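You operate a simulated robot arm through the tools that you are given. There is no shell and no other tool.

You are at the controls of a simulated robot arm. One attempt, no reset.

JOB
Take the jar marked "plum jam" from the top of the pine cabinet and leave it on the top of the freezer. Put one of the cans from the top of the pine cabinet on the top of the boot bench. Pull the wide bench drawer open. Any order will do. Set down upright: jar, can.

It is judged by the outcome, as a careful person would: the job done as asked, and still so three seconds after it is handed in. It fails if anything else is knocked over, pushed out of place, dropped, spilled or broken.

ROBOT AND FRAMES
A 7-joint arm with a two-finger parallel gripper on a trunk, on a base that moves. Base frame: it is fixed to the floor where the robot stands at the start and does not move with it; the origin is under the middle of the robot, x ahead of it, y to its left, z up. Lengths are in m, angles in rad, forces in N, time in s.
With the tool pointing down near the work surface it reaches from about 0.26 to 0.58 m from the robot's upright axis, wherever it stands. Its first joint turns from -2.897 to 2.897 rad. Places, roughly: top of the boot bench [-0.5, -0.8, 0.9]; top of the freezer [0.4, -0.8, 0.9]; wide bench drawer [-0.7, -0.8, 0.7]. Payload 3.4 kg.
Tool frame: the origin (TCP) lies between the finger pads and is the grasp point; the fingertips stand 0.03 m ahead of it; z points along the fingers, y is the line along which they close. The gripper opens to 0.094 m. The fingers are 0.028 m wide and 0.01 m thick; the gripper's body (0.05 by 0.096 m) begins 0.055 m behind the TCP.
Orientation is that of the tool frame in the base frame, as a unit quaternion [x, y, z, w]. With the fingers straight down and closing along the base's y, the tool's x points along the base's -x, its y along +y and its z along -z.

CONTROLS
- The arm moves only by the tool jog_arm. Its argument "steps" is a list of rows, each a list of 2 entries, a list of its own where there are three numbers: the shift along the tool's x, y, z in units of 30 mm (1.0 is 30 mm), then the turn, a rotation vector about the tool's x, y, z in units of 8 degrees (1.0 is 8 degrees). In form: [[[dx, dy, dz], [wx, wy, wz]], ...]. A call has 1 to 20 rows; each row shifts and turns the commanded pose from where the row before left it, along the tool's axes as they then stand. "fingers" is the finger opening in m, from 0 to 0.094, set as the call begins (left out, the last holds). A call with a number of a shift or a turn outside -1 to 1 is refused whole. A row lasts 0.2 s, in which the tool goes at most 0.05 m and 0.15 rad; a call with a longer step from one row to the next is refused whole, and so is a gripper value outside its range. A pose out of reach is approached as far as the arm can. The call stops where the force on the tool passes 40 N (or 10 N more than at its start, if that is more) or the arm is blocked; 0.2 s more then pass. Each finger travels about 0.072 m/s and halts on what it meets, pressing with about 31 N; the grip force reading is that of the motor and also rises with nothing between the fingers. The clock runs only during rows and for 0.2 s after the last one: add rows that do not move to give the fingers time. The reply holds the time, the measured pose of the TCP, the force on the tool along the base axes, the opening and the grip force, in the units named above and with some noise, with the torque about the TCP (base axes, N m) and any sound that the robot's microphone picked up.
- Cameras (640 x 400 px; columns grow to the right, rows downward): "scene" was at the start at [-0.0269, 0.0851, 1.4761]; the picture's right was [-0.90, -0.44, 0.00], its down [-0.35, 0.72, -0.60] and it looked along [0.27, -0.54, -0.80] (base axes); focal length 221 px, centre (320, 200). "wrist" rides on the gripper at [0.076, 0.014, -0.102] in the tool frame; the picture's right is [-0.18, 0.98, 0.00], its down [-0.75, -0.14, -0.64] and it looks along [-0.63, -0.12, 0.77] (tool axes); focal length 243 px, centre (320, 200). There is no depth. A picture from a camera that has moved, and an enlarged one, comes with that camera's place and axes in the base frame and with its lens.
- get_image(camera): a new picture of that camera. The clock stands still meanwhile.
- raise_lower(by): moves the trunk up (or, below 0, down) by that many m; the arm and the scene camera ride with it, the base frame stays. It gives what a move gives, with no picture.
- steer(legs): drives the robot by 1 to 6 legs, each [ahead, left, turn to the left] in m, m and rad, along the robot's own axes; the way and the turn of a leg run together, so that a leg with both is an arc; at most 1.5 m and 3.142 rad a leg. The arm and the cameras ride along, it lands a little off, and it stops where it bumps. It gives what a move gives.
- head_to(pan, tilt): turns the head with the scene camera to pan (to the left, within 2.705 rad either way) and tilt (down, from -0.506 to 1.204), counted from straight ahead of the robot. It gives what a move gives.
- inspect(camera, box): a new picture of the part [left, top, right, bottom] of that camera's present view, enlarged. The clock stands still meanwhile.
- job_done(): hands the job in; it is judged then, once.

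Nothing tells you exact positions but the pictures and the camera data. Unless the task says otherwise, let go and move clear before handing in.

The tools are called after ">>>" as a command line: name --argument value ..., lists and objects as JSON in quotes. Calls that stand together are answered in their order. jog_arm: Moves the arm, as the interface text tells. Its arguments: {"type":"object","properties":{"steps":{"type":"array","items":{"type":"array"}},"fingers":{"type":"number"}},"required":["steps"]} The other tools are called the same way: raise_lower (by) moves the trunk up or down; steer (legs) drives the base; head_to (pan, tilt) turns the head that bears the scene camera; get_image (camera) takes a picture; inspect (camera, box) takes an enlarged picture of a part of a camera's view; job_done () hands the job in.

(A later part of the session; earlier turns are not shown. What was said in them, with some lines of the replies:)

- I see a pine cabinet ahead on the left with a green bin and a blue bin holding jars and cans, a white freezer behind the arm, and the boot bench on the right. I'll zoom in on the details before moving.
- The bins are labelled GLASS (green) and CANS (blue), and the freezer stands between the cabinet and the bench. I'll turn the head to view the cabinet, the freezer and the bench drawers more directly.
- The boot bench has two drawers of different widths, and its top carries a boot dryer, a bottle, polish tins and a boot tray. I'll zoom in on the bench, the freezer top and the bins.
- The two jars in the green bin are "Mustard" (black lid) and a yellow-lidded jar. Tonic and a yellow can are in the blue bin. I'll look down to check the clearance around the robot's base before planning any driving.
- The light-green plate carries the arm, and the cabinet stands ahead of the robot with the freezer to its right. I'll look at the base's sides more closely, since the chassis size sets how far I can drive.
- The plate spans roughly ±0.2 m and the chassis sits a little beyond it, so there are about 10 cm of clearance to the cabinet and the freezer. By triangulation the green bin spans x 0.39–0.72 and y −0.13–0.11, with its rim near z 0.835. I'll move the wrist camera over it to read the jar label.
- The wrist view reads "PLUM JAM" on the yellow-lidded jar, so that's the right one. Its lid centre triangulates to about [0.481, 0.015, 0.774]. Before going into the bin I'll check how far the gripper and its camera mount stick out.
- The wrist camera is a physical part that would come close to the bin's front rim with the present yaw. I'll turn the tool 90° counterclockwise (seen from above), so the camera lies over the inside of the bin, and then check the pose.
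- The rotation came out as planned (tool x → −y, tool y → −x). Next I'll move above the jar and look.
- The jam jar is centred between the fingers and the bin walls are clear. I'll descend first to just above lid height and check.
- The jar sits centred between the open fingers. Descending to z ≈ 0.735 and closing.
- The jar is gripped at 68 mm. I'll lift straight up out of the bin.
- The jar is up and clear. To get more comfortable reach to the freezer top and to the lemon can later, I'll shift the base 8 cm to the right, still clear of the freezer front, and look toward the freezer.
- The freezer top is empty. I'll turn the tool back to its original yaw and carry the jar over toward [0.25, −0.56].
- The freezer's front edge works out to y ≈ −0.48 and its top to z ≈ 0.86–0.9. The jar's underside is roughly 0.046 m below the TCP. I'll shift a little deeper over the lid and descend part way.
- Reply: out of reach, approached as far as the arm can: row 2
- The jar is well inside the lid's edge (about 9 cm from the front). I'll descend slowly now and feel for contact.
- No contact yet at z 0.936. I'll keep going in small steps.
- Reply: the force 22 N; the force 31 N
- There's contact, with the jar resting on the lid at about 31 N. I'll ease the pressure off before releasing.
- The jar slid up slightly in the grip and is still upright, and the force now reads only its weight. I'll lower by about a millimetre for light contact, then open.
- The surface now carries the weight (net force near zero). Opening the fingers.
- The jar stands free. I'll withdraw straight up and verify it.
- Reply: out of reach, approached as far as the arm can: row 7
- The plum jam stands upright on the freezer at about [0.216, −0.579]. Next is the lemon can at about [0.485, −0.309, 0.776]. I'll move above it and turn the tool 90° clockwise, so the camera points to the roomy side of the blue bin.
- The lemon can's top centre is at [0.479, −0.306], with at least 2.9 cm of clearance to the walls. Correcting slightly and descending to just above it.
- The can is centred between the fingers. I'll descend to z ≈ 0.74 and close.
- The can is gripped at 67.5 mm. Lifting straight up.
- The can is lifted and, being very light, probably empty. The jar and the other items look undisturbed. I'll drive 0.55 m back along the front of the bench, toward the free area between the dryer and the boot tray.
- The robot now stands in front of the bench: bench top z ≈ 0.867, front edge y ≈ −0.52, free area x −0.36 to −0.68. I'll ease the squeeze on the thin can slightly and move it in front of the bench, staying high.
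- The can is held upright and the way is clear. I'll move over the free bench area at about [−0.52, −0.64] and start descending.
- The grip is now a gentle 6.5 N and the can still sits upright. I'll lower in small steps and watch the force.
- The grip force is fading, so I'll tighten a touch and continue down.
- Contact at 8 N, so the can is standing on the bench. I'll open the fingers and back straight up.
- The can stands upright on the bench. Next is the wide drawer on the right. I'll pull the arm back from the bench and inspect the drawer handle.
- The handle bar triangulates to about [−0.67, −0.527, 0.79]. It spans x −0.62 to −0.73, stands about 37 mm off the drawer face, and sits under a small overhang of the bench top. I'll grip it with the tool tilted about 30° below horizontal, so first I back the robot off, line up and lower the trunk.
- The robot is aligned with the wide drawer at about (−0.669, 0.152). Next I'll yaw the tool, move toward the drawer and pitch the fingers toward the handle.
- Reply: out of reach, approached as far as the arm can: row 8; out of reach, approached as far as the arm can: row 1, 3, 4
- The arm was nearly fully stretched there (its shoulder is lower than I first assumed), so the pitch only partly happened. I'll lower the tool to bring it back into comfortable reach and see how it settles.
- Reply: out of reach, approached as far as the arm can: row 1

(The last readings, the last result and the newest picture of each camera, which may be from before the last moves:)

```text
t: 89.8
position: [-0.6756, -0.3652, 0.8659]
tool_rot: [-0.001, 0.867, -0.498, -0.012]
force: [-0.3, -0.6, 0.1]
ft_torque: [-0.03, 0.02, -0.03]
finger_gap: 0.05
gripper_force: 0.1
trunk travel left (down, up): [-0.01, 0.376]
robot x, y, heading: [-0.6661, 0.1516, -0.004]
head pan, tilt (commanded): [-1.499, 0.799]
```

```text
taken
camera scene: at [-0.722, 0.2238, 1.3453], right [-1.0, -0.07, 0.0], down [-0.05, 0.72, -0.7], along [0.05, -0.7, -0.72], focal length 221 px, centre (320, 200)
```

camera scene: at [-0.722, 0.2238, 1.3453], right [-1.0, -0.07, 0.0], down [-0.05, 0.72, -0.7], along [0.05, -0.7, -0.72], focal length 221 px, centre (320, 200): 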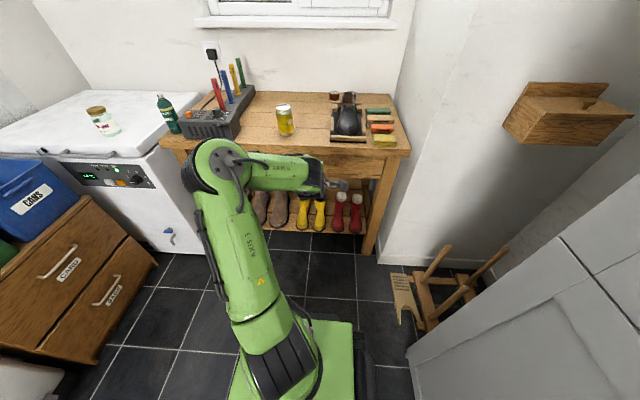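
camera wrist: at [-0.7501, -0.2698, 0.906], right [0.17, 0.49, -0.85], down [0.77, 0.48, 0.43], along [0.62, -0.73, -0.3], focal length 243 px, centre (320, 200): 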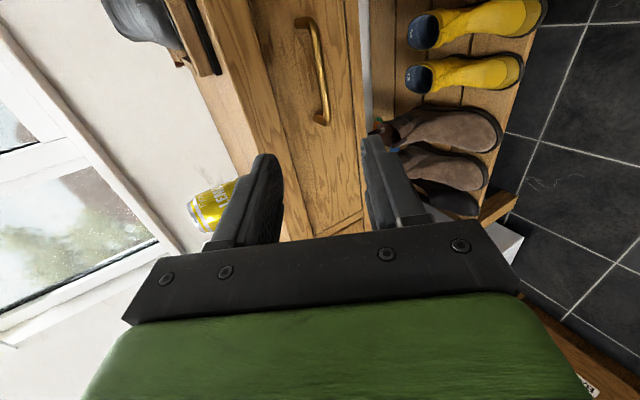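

The fingers now point toward the drawer, about 30° below horizontal. I'll measure the handle again from this viewpoint.

>>> inspect --camera "wrist" --box '[230, 0, 410, 160]'

>>> inspect --camera "scene" --box '[280, 120, 420, 220]'

```text
2.50 times, centred on (320, 80) of wrist
camera zoom: at [-0.7501, -0.2698, 0.906], right [0.17, 0.49, -0.85], down [0.77, 0.48, 0.43], along [0.62, -0.73, -0.3], focal length 606 px, centre (320, 500)
```

zoom: 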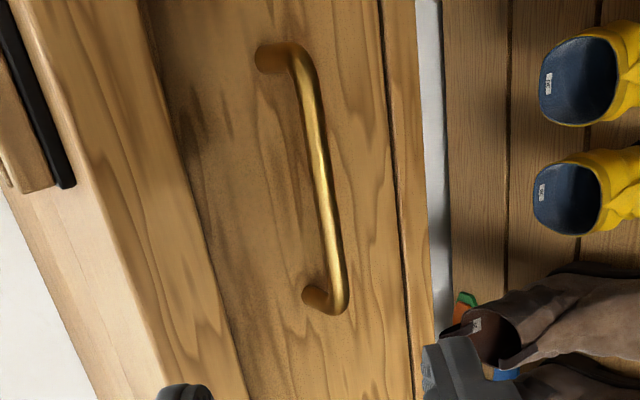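

```text
4.00 times, centred on (350, 170) of scene
camera zoom: at [-0.722, 0.2238, 1.3453], right [-1.0, -0.07, 0.0], down [-0.05, 0.72, -0.7], along [0.05, -0.7, -0.72], focal length 884 px, centre (200, 320)
```

zoom: 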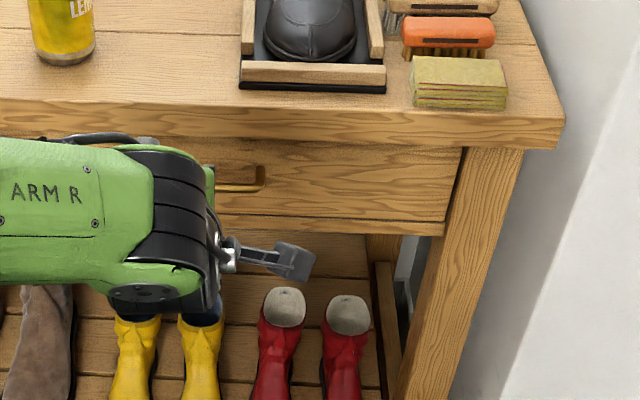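

With the refined measurement the bar is at y ≈ −0.534, z ≈ 0.766, x −0.737 to −0.632, almost straight along the tool axis. I'll narrow the fingers to 40 mm and advance most of the way.

>>> jog_arm --steps '[[[0.03, 0, 0.8], [0, 0, 0]], [[0.03, 0.01, 0.8], [0, 0, 0]], [[0.03, 0.01, 0.8], [0, 0, 0]], [[0.03, 0.01, 0.8], [0, 0, 0]], [[0.03, 0.01, 0.6], [0, 0, 0]]]' --fingers 0.04

>>> get_image --camera "wrist"

>>> inspect --camera "scene" --box '[280, 120, 420, 220]'

```text
t: 91.0
position: [-0.6838, -0.4627, 0.8083]
tool_rot: [0.0, 0.867, -0.498, -0.011]
force: [0.0, -0.7, 0.5]
ft_torque: [0.02, 0.0, 0.01]
finger_gap: 0.0398
gripper_force: 0.2
trunk travel left (down, up): [-0.01, 0.376]
robot x, y, heading: [-0.6694, 0.1512, -0.01]
head pan, tilt (commanded): [-1.499, 0.799]
```

```text
taken
camera wrist: at [-0.7589, -0.3673, 0.8477], right [0.17, 0.49, -0.85], down [0.77, 0.48, 0.43], along [0.62, -0.73, -0.3], focal length 243 px, centre (320, 200)
```

wrist: 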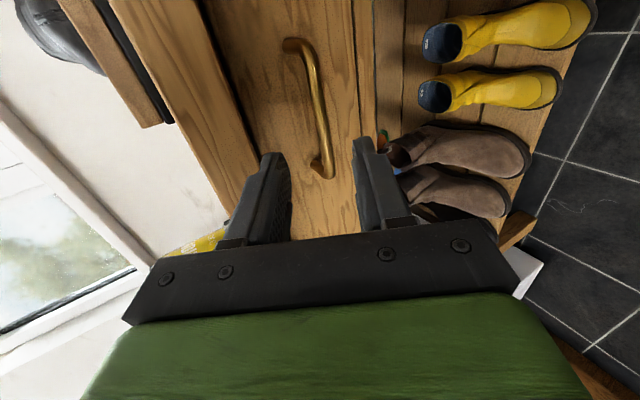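

```text
4.00 times, centred on (350, 170) of scene
camera zoom: at [-0.722, 0.2236, 1.3453], right [-1.0, -0.07, 0.0], down [-0.05, 0.72, -0.7], along [0.05, -0.7, -0.72], focal length 884 px, centre (200, 320)
```

zoom: 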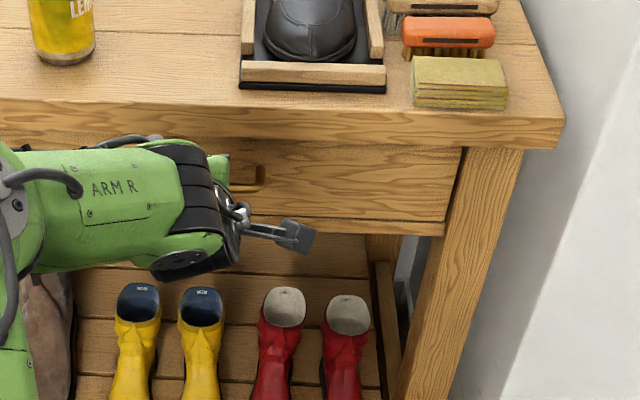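

The bar lies centred between the fingers. I'll advance further and recheck.

>>> jog_arm --steps '[[[0, 0, 0.5], [0, 0, 0]], [[0, 0, 0.5], [0, 0, 0]], [[0, 0, 0.4], [0, 0, 0]]]'

>>> get_image --camera "wrist"

```text
t: 91.8
position: [-0.6825, -0.5002, 0.7859]
tool_rot: [0.0, 0.867, -0.497, -0.011]
force: [0.3, 1.0, 1.1]
ft_torque: [-0.02, 0.02, -0.02]
finger_gap: 0.0398
gripper_force: 0.0
trunk travel left (down, up): [-0.01, 0.376]
robot x, y, heading: [-0.6666, 0.1475, -0.003]
head pan, tilt (commanded): [-1.499, 0.799]
```

```text
taken
camera wrist: at [-0.7583, -0.4036, 0.8264], right [0.17, 0.49, -0.85], down [0.77, 0.48, 0.43], along [0.62, -0.73, -0.3], focal length 243 px, centre (320, 200)
```

wrist: 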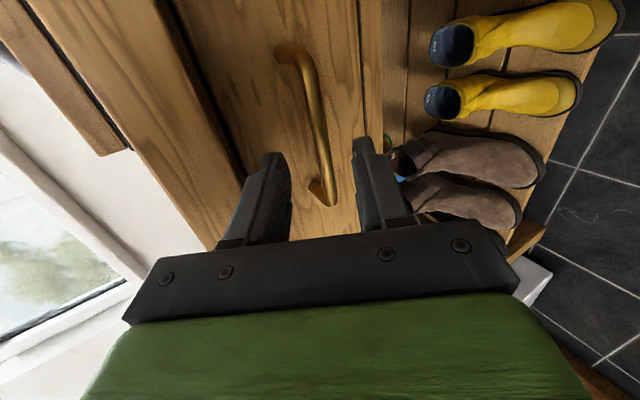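

The bar is centred at mid-finger height and about 4 cm ahead of the TCP. I'll advance the last 27 mm so the fingertips straddle it.

>>> jog_arm --steps '[[[0, 0.02, 0.3], [0, 0, 0]], [[0, 0.02, 0.3], [0, 0, 0]], [[0, 0, 0.3], [0, 0, 0]]]'

>>> get_image --camera "wrist"

>>> inspect --camera "scene" --box '[280, 120, 420, 220]'

```text
t: 92.6
position: [-0.6834, -0.5218, 0.7709]
tool_rot: [0.0, 0.867, -0.498, -0.011]
force: [0.5, 0.2, 0.5]
ft_torque: [0.03, -0.01, -0.03]
finger_gap: 0.04
gripper_force: 0.0
trunk travel left (down, up): [-0.01, 0.376]
robot x, y, heading: [-0.6689, 0.1527, -0.006]
head pan, tilt (commanded): [-1.499, 0.799]
```

```text
taken
camera wrist: at [-0.7583, -0.4265, 0.812], right [0.17, 0.49, -0.85], down [0.77, 0.48, 0.43], along [0.62, -0.73, -0.3], focal length 243 px, centre (320, 200)
```

wrist: 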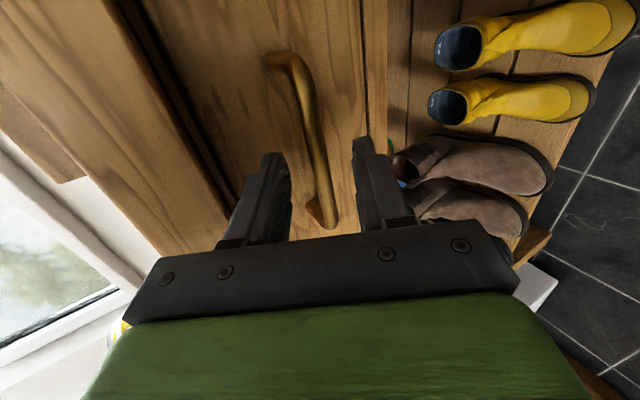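

```text
4.00 times, centred on (350, 170) of scene
camera zoom: at [-0.722, 0.2237, 1.3453], right [-1.0, -0.07, 0.0], down [-0.05, 0.72, -0.7], along [0.05, -0.7, -0.72], focal length 884 px, centre (200, 320)
```

zoom: 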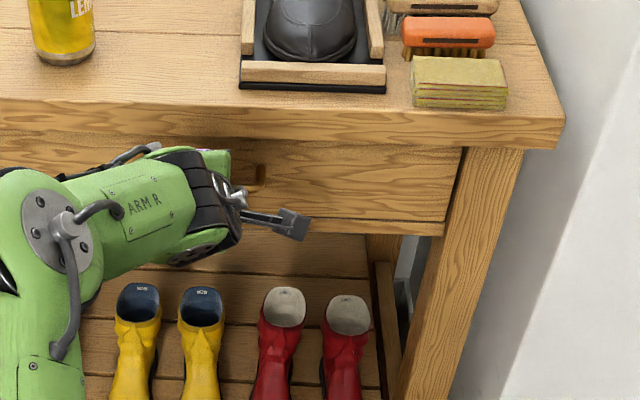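

The fingers straddle the bar. I'll go 6 mm deeper for a secure hold and close.

>>> jog_arm --steps '[[[0, 0.03, 0.1], [0, 0, 0]], [[0, 0.03, 0.1], [0, 0, 0]]]'

>>> jog_arm --steps '[[[0, 0, 0], [0, 0, 0]], [[0, 0, 0], [0, 0, 0]], [[0, 0, 0], [0, 0, 0]], [[0, 0, 0], [0, 0, 0]]]' --fingers 0.0

>>> get_image --camera "wrist"

```text
t: 93.2
position: [-0.6824, -0.5272, 0.7672]
tool_rot: [-0.001, 0.867, -0.497, -0.011]
force: [-0.4, 0.5, -0.5]
ft_torque: [0.01, 0.02, 0.02]
finger_gap: 0.0402
gripper_force: 0.1
trunk travel left (down, up): [-0.01, 0.376]
robot x, y, heading: [-0.6639, 0.1523, -0.006]
head pan, tilt (commanded): [-1.499, 0.799]
```

```text
t: 94.2
position: [-0.6832, -0.527, 0.769]
tool_rot: [-0.001, 0.866, -0.5, -0.01]
force: [0.0, -3.2, 8.1]
ft_torque: [-0.19, -1.09, -0.65]
finger_gap: 0.0106
gripper_force: 44.5
trunk travel left (down, up): [-0.01, 0.376]
robot x, y, heading: [-0.667, 0.1556, -0.011]
head pan, tilt (commanded): [-1.499, 0.799]
```

```text
taken
camera wrist: at [-0.7579, -0.4306, 0.8088], right [0.17, 0.49, -0.85], down [0.77, 0.48, 0.43], along [0.62, -0.73, -0.29], focal length 243 px, centre (320, 200)
```

wrist: 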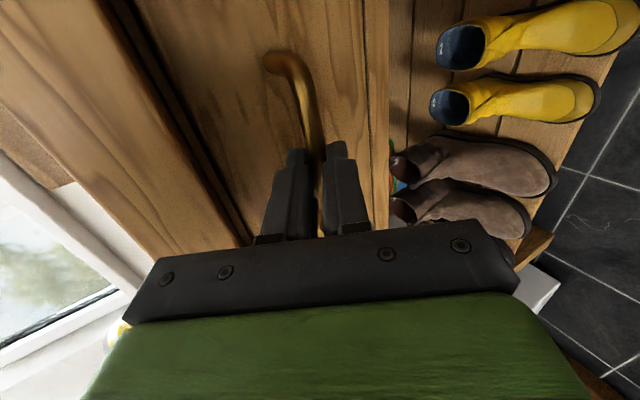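

The bar is held (10.6 mm gap, good grip). I'll pull straight out along +y, gently at first.

>>> jog_arm --steps '[[[0.003, 0.17, -0.29], [0, 0, 0]], [[0.003, 0.17, -0.29], [0, 0, 0]], [[0.003, 0.17, -0.29], [0, 0, 0]]]'

>>> get_image --camera "wrist"

```text
t: 95.0
position: [-0.6825, -0.4956, 0.77]
tool_rot: [-0.001, 0.867, -0.499, -0.01]
force: [-1.1, 0.6, 14.9]
ft_torque: [-0.28, -1.27, -0.34]
finger_gap: 0.0109
gripper_force: 44.2
trunk travel left (down, up): [-0.01, 0.376]
robot x, y, heading: [-0.6691, 0.1555, -0.009]
head pan, tilt (commanded): [-1.499, 0.799]
```

```text
taken
camera wrist: at [-0.7579, -0.3994, 0.8088], right [0.17, 0.49, -0.85], down [0.77, 0.48, 0.43], along [0.62, -0.73, -0.29], focal length 243 px, centre (320, 200)
```

wrist: 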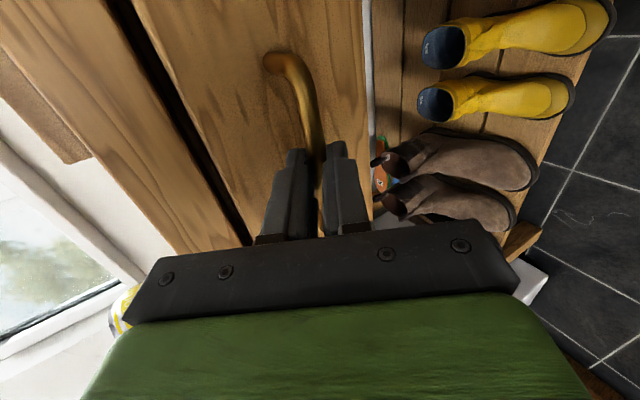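

The drawer slides out with the handle. I'll continue pulling, with a small upward correction to shed the vertical load.

>>> jog_arm --steps '[[[0.005, 0.28, -0.6], [0, 0, 0]], [[0.006, 0.31, -0.58], [0, 0, 0]], [[0.006, 0.33, -0.575], [0, 0, 0]], [[0.006, 0.335, -0.575], [0, 0, 0]]]'

>>> get_image --camera "wrist"

>>> get_image --camera "scene"

```text
t: 96.0
position: [-0.6832, -0.4162, 0.7696]
tool_rot: [0.001, 0.867, -0.498, -0.011]
force: [-4.1, 2.7, 8.9]
ft_torque: [-0.14, -1.41, -0.17]
finger_gap: 0.011
gripper_force: 44.8
trunk travel left (down, up): [-0.01, 0.376]
robot x, y, heading: [-0.6676, 0.153, -0.008]
head pan, tilt (commanded): [-1.499, 0.799]
```

```text
taken
camera wrist: at [-0.7579, -0.3195, 0.8092], right [0.17, 0.49, -0.85], down [0.77, 0.47, 0.43], along [0.62, -0.73, -0.3], focal length 243 px, centre (320, 200)
```

wrist: 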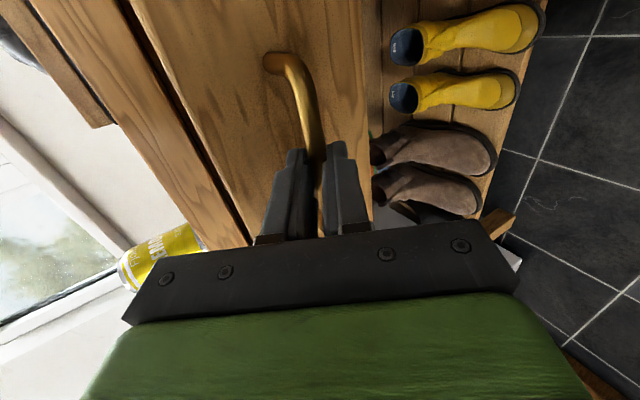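

```text
taken
camera scene: at [-0.7228, 0.2251, 1.3452], right [-1.0, -0.07, 0.0], down [-0.05, 0.71, -0.7], along [0.05, -0.7, -0.72], focal length 221 px, centre (320, 200)
```

scene: 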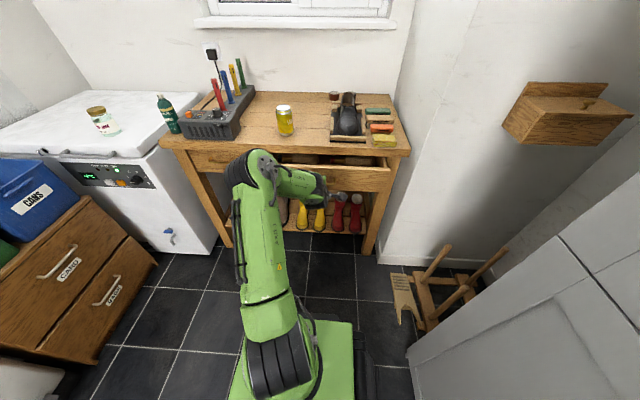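

The drawer is about 11 cm out. Continuing.

>>> jog_arm --steps '[[[0.006, 0.33, -0.58], [0, 0, 0]], [[0.006, 0.33, -0.58], [0, 0, 0]], [[0.006, 0.335, -0.575], [0, 0, 0]], [[0.006, 0.335, -0.575], [0, 0, 0]]]'

>>> inspect --camera "scene" --box '[220, 70, 440, 270]'

```text
t: 97.0
position: [-0.6834, -0.3367, 0.7696]
tool_rot: [0.001, 0.869, -0.495, -0.011]
force: [-6.5, 3.2, -5.1]
ft_torque: [0.17, -0.96, -0.88]
finger_gap: 0.0107
gripper_force: 44.4
trunk travel left (down, up): [-0.01, 0.376]
robot x, y, heading: [-0.6656, 0.1528, -0.005]
head pan, tilt (commanded): [-1.499, 0.799]
```

```text
2.00 times, centred on (330, 170) of scene
camera zoom: at [-0.7232, 0.2236, 1.3452], right [-1.0, -0.07, 0.0], down [-0.05, 0.72, -0.7], along [0.05, -0.7, -0.72], focal length 442 px, centre (300, 260)
```

zoom: 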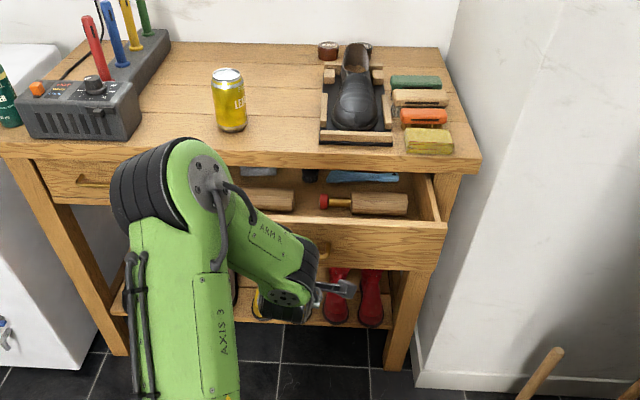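

The drawer is about 19 cm open with its contents visible and undisturbed. I'll pull a little further while the force stays low.

>>> jog_arm --steps '[[[0.006, 0.34, -0.57], [0, 0, 0]], [[0.006, 0.34, -0.57], [0, 0, 0]]]'

```text
t: 97.6
position: [-0.6822, -0.297, 0.7698]
tool_rot: [0.001, 0.868, -0.496, -0.01]
force: [-10.6, 1.8, -11.9]
ft_torque: [0.16, -1.37, -0.34]
finger_gap: 0.0106
gripper_force: 44.1
trunk travel left (down, up): [-0.01, 0.376]
robot x, y, heading: [-0.6675, 0.1495, -0.01]
head pan, tilt (commanded): [-1.499, 0.799]
```

>>> jog_arm --steps '[[[0.04, 0.2, -0.26], [0, 0, 0]], [[0.03, 0.19, -0.27], [0, 0, 0]]]'

>>> inspect --camera "scene" --box '[220, 70, 440, 270]'

```text
t: 98.2
position: [-0.6833, -0.2762, 0.77]
tool_rot: [-0.001, 0.867, -0.499, -0.009]
force: [-1.1, 0.6, 0.3]
ft_torque: [-0.02, -1.2, -0.59]
finger_gap: 0.0107
gripper_force: 44.0
trunk travel left (down, up): [-0.01, 0.376]
robot x, y, heading: [-0.6676, 0.152, -0.008]
head pan, tilt (commanded): [-1.499, 0.799]
```

```text
2.00 times, centred on (330, 170) of scene
camera zoom: at [-0.7224, 0.2238, 1.3454], right [-1.0, -0.07, 0.0], down [-0.05, 0.72, -0.7], along [0.05, -0.7, -0.72], focal length 442 px, centre (300, 260)
```

zoom: 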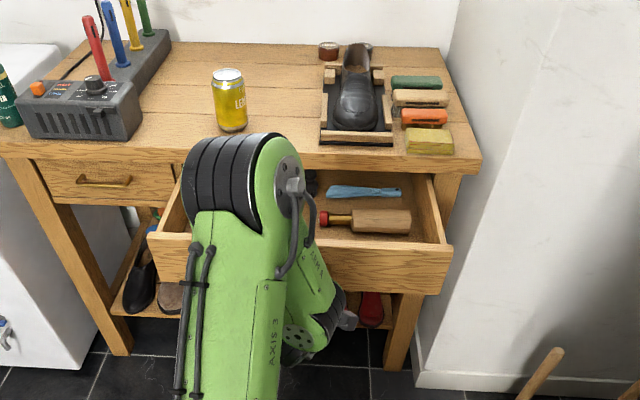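

The drawer is 25 cm open and sliding freely. I'll take it out a few more centimetres by easing the base back while holding the handle.

>>> steer --legs '[[0, 0.03, 0]]'

```text
t: 99.1
position: [-0.6832, -0.2463, 0.7696]
tool_rot: [-0.001, 0.867, -0.499, -0.009]
force: [2.8, 1.1, 9.9]
ft_torque: [-0.19, -1.39, -0.08]
finger_gap: 0.0107
gripper_force: 44.1
trunk travel left (down, up): [-0.01, 0.376]
robot x, y, heading: [-0.6694, 0.1829, -0.005]
head pan, tilt (commanded): [-1.499, 0.799]
```

The drawer is about 28 cm open. I'll open the fingers slightly and back off along the tool axis.

>>> jog_arm --steps '[[[0, 0, 0], [0, 0, 0]], [[0, 0, 0], [0, 0, 0]], [[0, 0, 0], [0, 0, 0]]]' --fingers 0.042

>>> get_image --camera "wrist"

```text
t: 99.9
position: [-0.6824, -0.247, 0.7694]
tool_rot: [0.0, 0.867, -0.498, -0.01]
force: [-0.4, -0.8, 0.1]
ft_torque: [-0.01, -0.02, 0.01]
finger_gap: 0.0419
gripper_force: 0.1
trunk travel left (down, up): [-0.01, 0.376]
robot x, y, heading: [-0.6692, 0.1808, -0.006]
head pan, tilt (commanded): [-1.499, 0.799]
```

```text
taken
camera wrist: at [-0.7583, -0.1513, 0.8085], right [0.17, 0.49, -0.85], down [0.77, 0.48, 0.43], along [0.62, -0.73, -0.29], focal length 243 px, centre (320, 200)
```

wrist: 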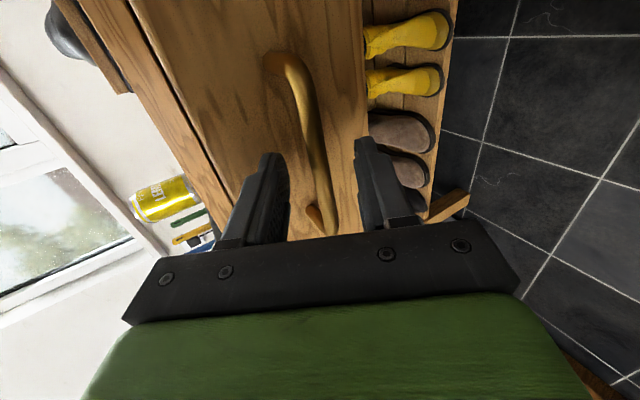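

>>> jog_arm --steps '[[[0, 0, -0.3], [0, 0, 0]], [[0, 0, -0.4], [0, 0, 0]], [[0, 0, -0.4], [0, 0, 0]], [[0, 0, -0.4], [0, 0, 0]]]'

>>> get_image --camera "wrist"

```text
t: 100.9
position: [-0.6839, -0.2353, 0.7849]
tool_rot: [-0.001, 0.867, -0.498, -0.009]
force: [0.7, -0.8, -0.2]
ft_torque: [0.01, -0.01, -0.01]
finger_gap: 0.0421
gripper_force: 0.0
out of reach, approached as far as the arm can: row 2, 3, 4
trunk travel left (down, up): [-0.01, 0.376]
robot x, y, heading: [-0.6676, 0.1809, -0.005]
head pan, tilt (commanded): [-1.499, 0.799]
```

```text
taken
camera wrist: at [-0.7597, -0.1402, 0.8238], right [0.18, 0.49, -0.85], down [0.76, 0.48, 0.43], along [0.62, -0.73, -0.29], focal length 243 px, centre (320, 200)
```

wrist: 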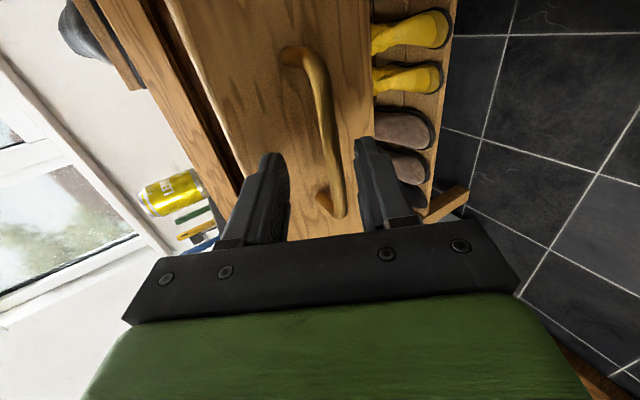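

The arm is at its inner limit, but the bar is nearly out of the fingers and centred enough. Backing the base straight away will free it completely.

>>> steer --legs '[[0, 0.15, 0]]'

>>> get_image --camera "wrist"

>>> get_image --camera "scene"

```text
t: 102.2
position: [-0.6839, -0.0848, 0.7858]
tool_rot: [-0.001, 0.868, -0.497, -0.008]
force: [-0.3, -0.5, -0.4]
ft_torque: [0.01, 0.01, -0.03]
finger_gap: 0.0418
gripper_force: 0.1
trunk travel left (down, up): [-0.01, 0.376]
robot x, y, heading: [-0.668, 0.3303, -0.008]
head pan, tilt (commanded): [-1.499, 0.799]
```

```text
taken
camera wrist: at [-0.7586, 0.0116, 0.824], right [0.17, 0.49, -0.85], down [0.76, 0.48, 0.43], along [0.62, -0.73, -0.29], focal length 243 px, centre (320, 200)
```

wrist: 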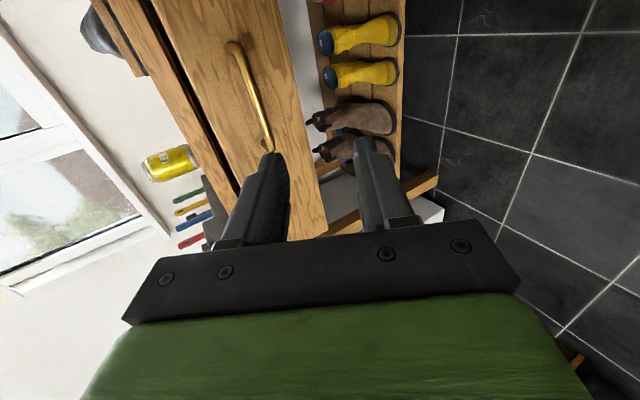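

```text
taken
camera scene: at [-0.721, 0.4057, 1.3453], right [-1.0, -0.07, 0.0], down [-0.05, 0.71, -0.7], along [0.05, -0.7, -0.72], focal length 221 px, centre (320, 200)
```

scene: 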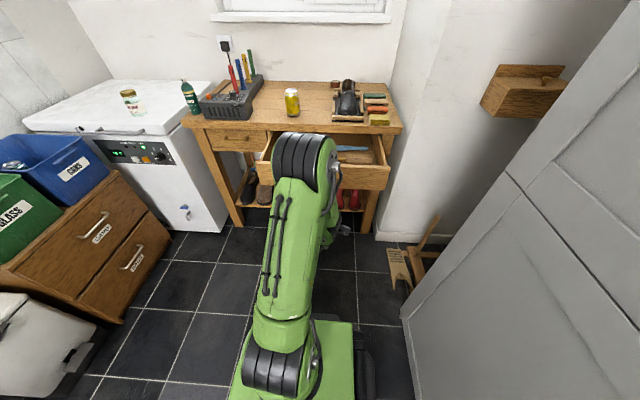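

The gripper is clear of the drawer. I'll check everything before handing in.

>>> inspect --camera "scene" --box '[170, 60, 420, 230]'

>>> inspect --camera "scene" --box '[0, 60, 220, 260]'

>>> head_to --pan -0.8 --tilt 0.6

>>> get_image --camera "scene"

```text
2.35 times, centred on (295, 145) of scene
camera zoom: at [-0.721, 0.4057, 1.3453], right [-1.0, -0.07, 0.0], down [-0.05, 0.71, -0.7], along [0.05, -0.7, -0.72], focal length 520 px, centre (379, 329)
```

zoom: 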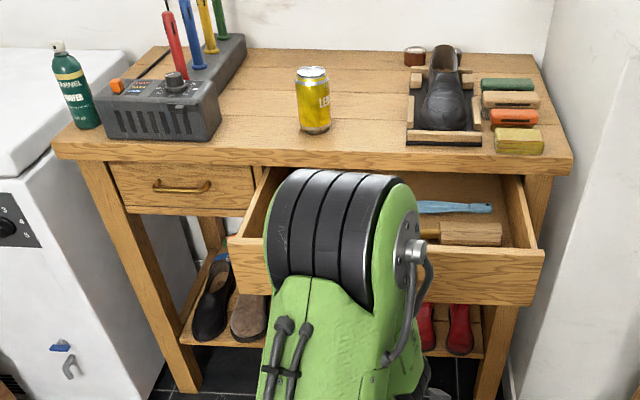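

```text
2.00 times, centred on (110, 160) of scene
camera zoom: at [-0.721, 0.4057, 1.3453], right [-1.0, -0.07, 0.0], down [-0.05, 0.71, -0.7], along [0.05, -0.7, -0.72], focal length 442 px, centre (740, 280)
```

zoom: 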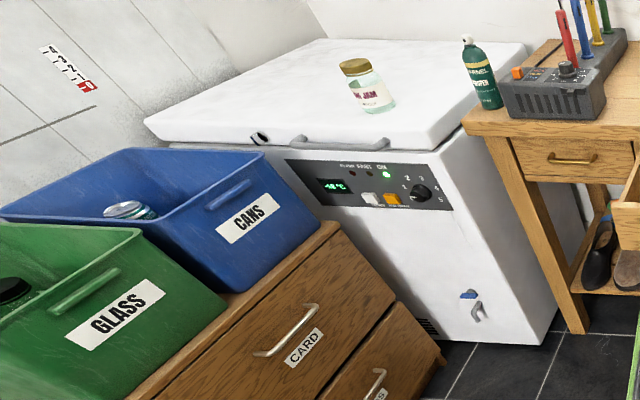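

```text
t: 103.3
position: [-0.6822, -0.0844, 0.7823]
tool_rot: [-0.001, 0.868, -0.497, -0.007]
force: [0.3, -0.8, 0.2]
ft_torque: [0.0, 0.01, 0.0]
finger_gap: 0.042
gripper_force: 0.1
trunk travel left (down, up): [-0.01, 0.376]
robot x, y, heading: [-0.6675, 0.3321, -0.005]
head pan, tilt (commanded): [-0.799, 0.6]
```

```text
taken
camera scene: at [-0.6652, 0.4218, 1.3622], right [-0.72, -0.69, 0.0], down [-0.39, 0.41, -0.82], along [0.57, -0.59, -0.57], focal length 221 px, centre (320, 200)
```

scene: 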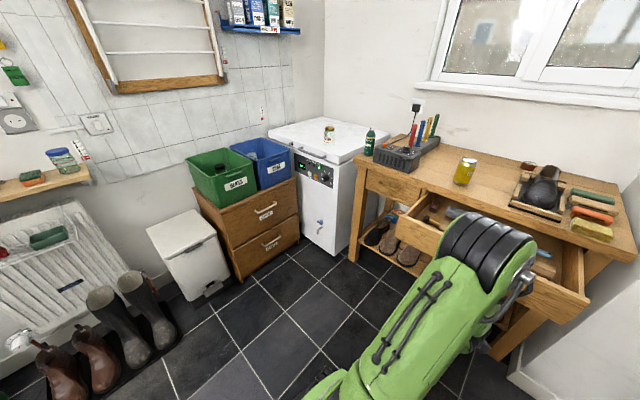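

The plum jam stands upright on the freezer, the lemon can stands upright on the boot bench, and the wide drawer is open. The gripper is clear and nothing else looks moved, so I'm handing in.

>>> job_done

```text
The job is handed in.
```

All three parts of the job are done, and I've handed it in:

- **Jar:** the plum jam is standing upright on top of the freezer, about 9 cm back from the front edge.
- **Can:** the lemon can is standing upright on the boot bench, in the clear space between the boot dryer and the boot tray.
- **Drawer:** the wide bench drawer is open by about 28 cm, with its contents still in place.

The gripper had let go and moved clear before I handed in. In the last pictures nothing else looked knocked over or moved.

The can is light and springy, and the grip pressed it in by about 2 mm while I carried it. It looked undamaged afterwards.
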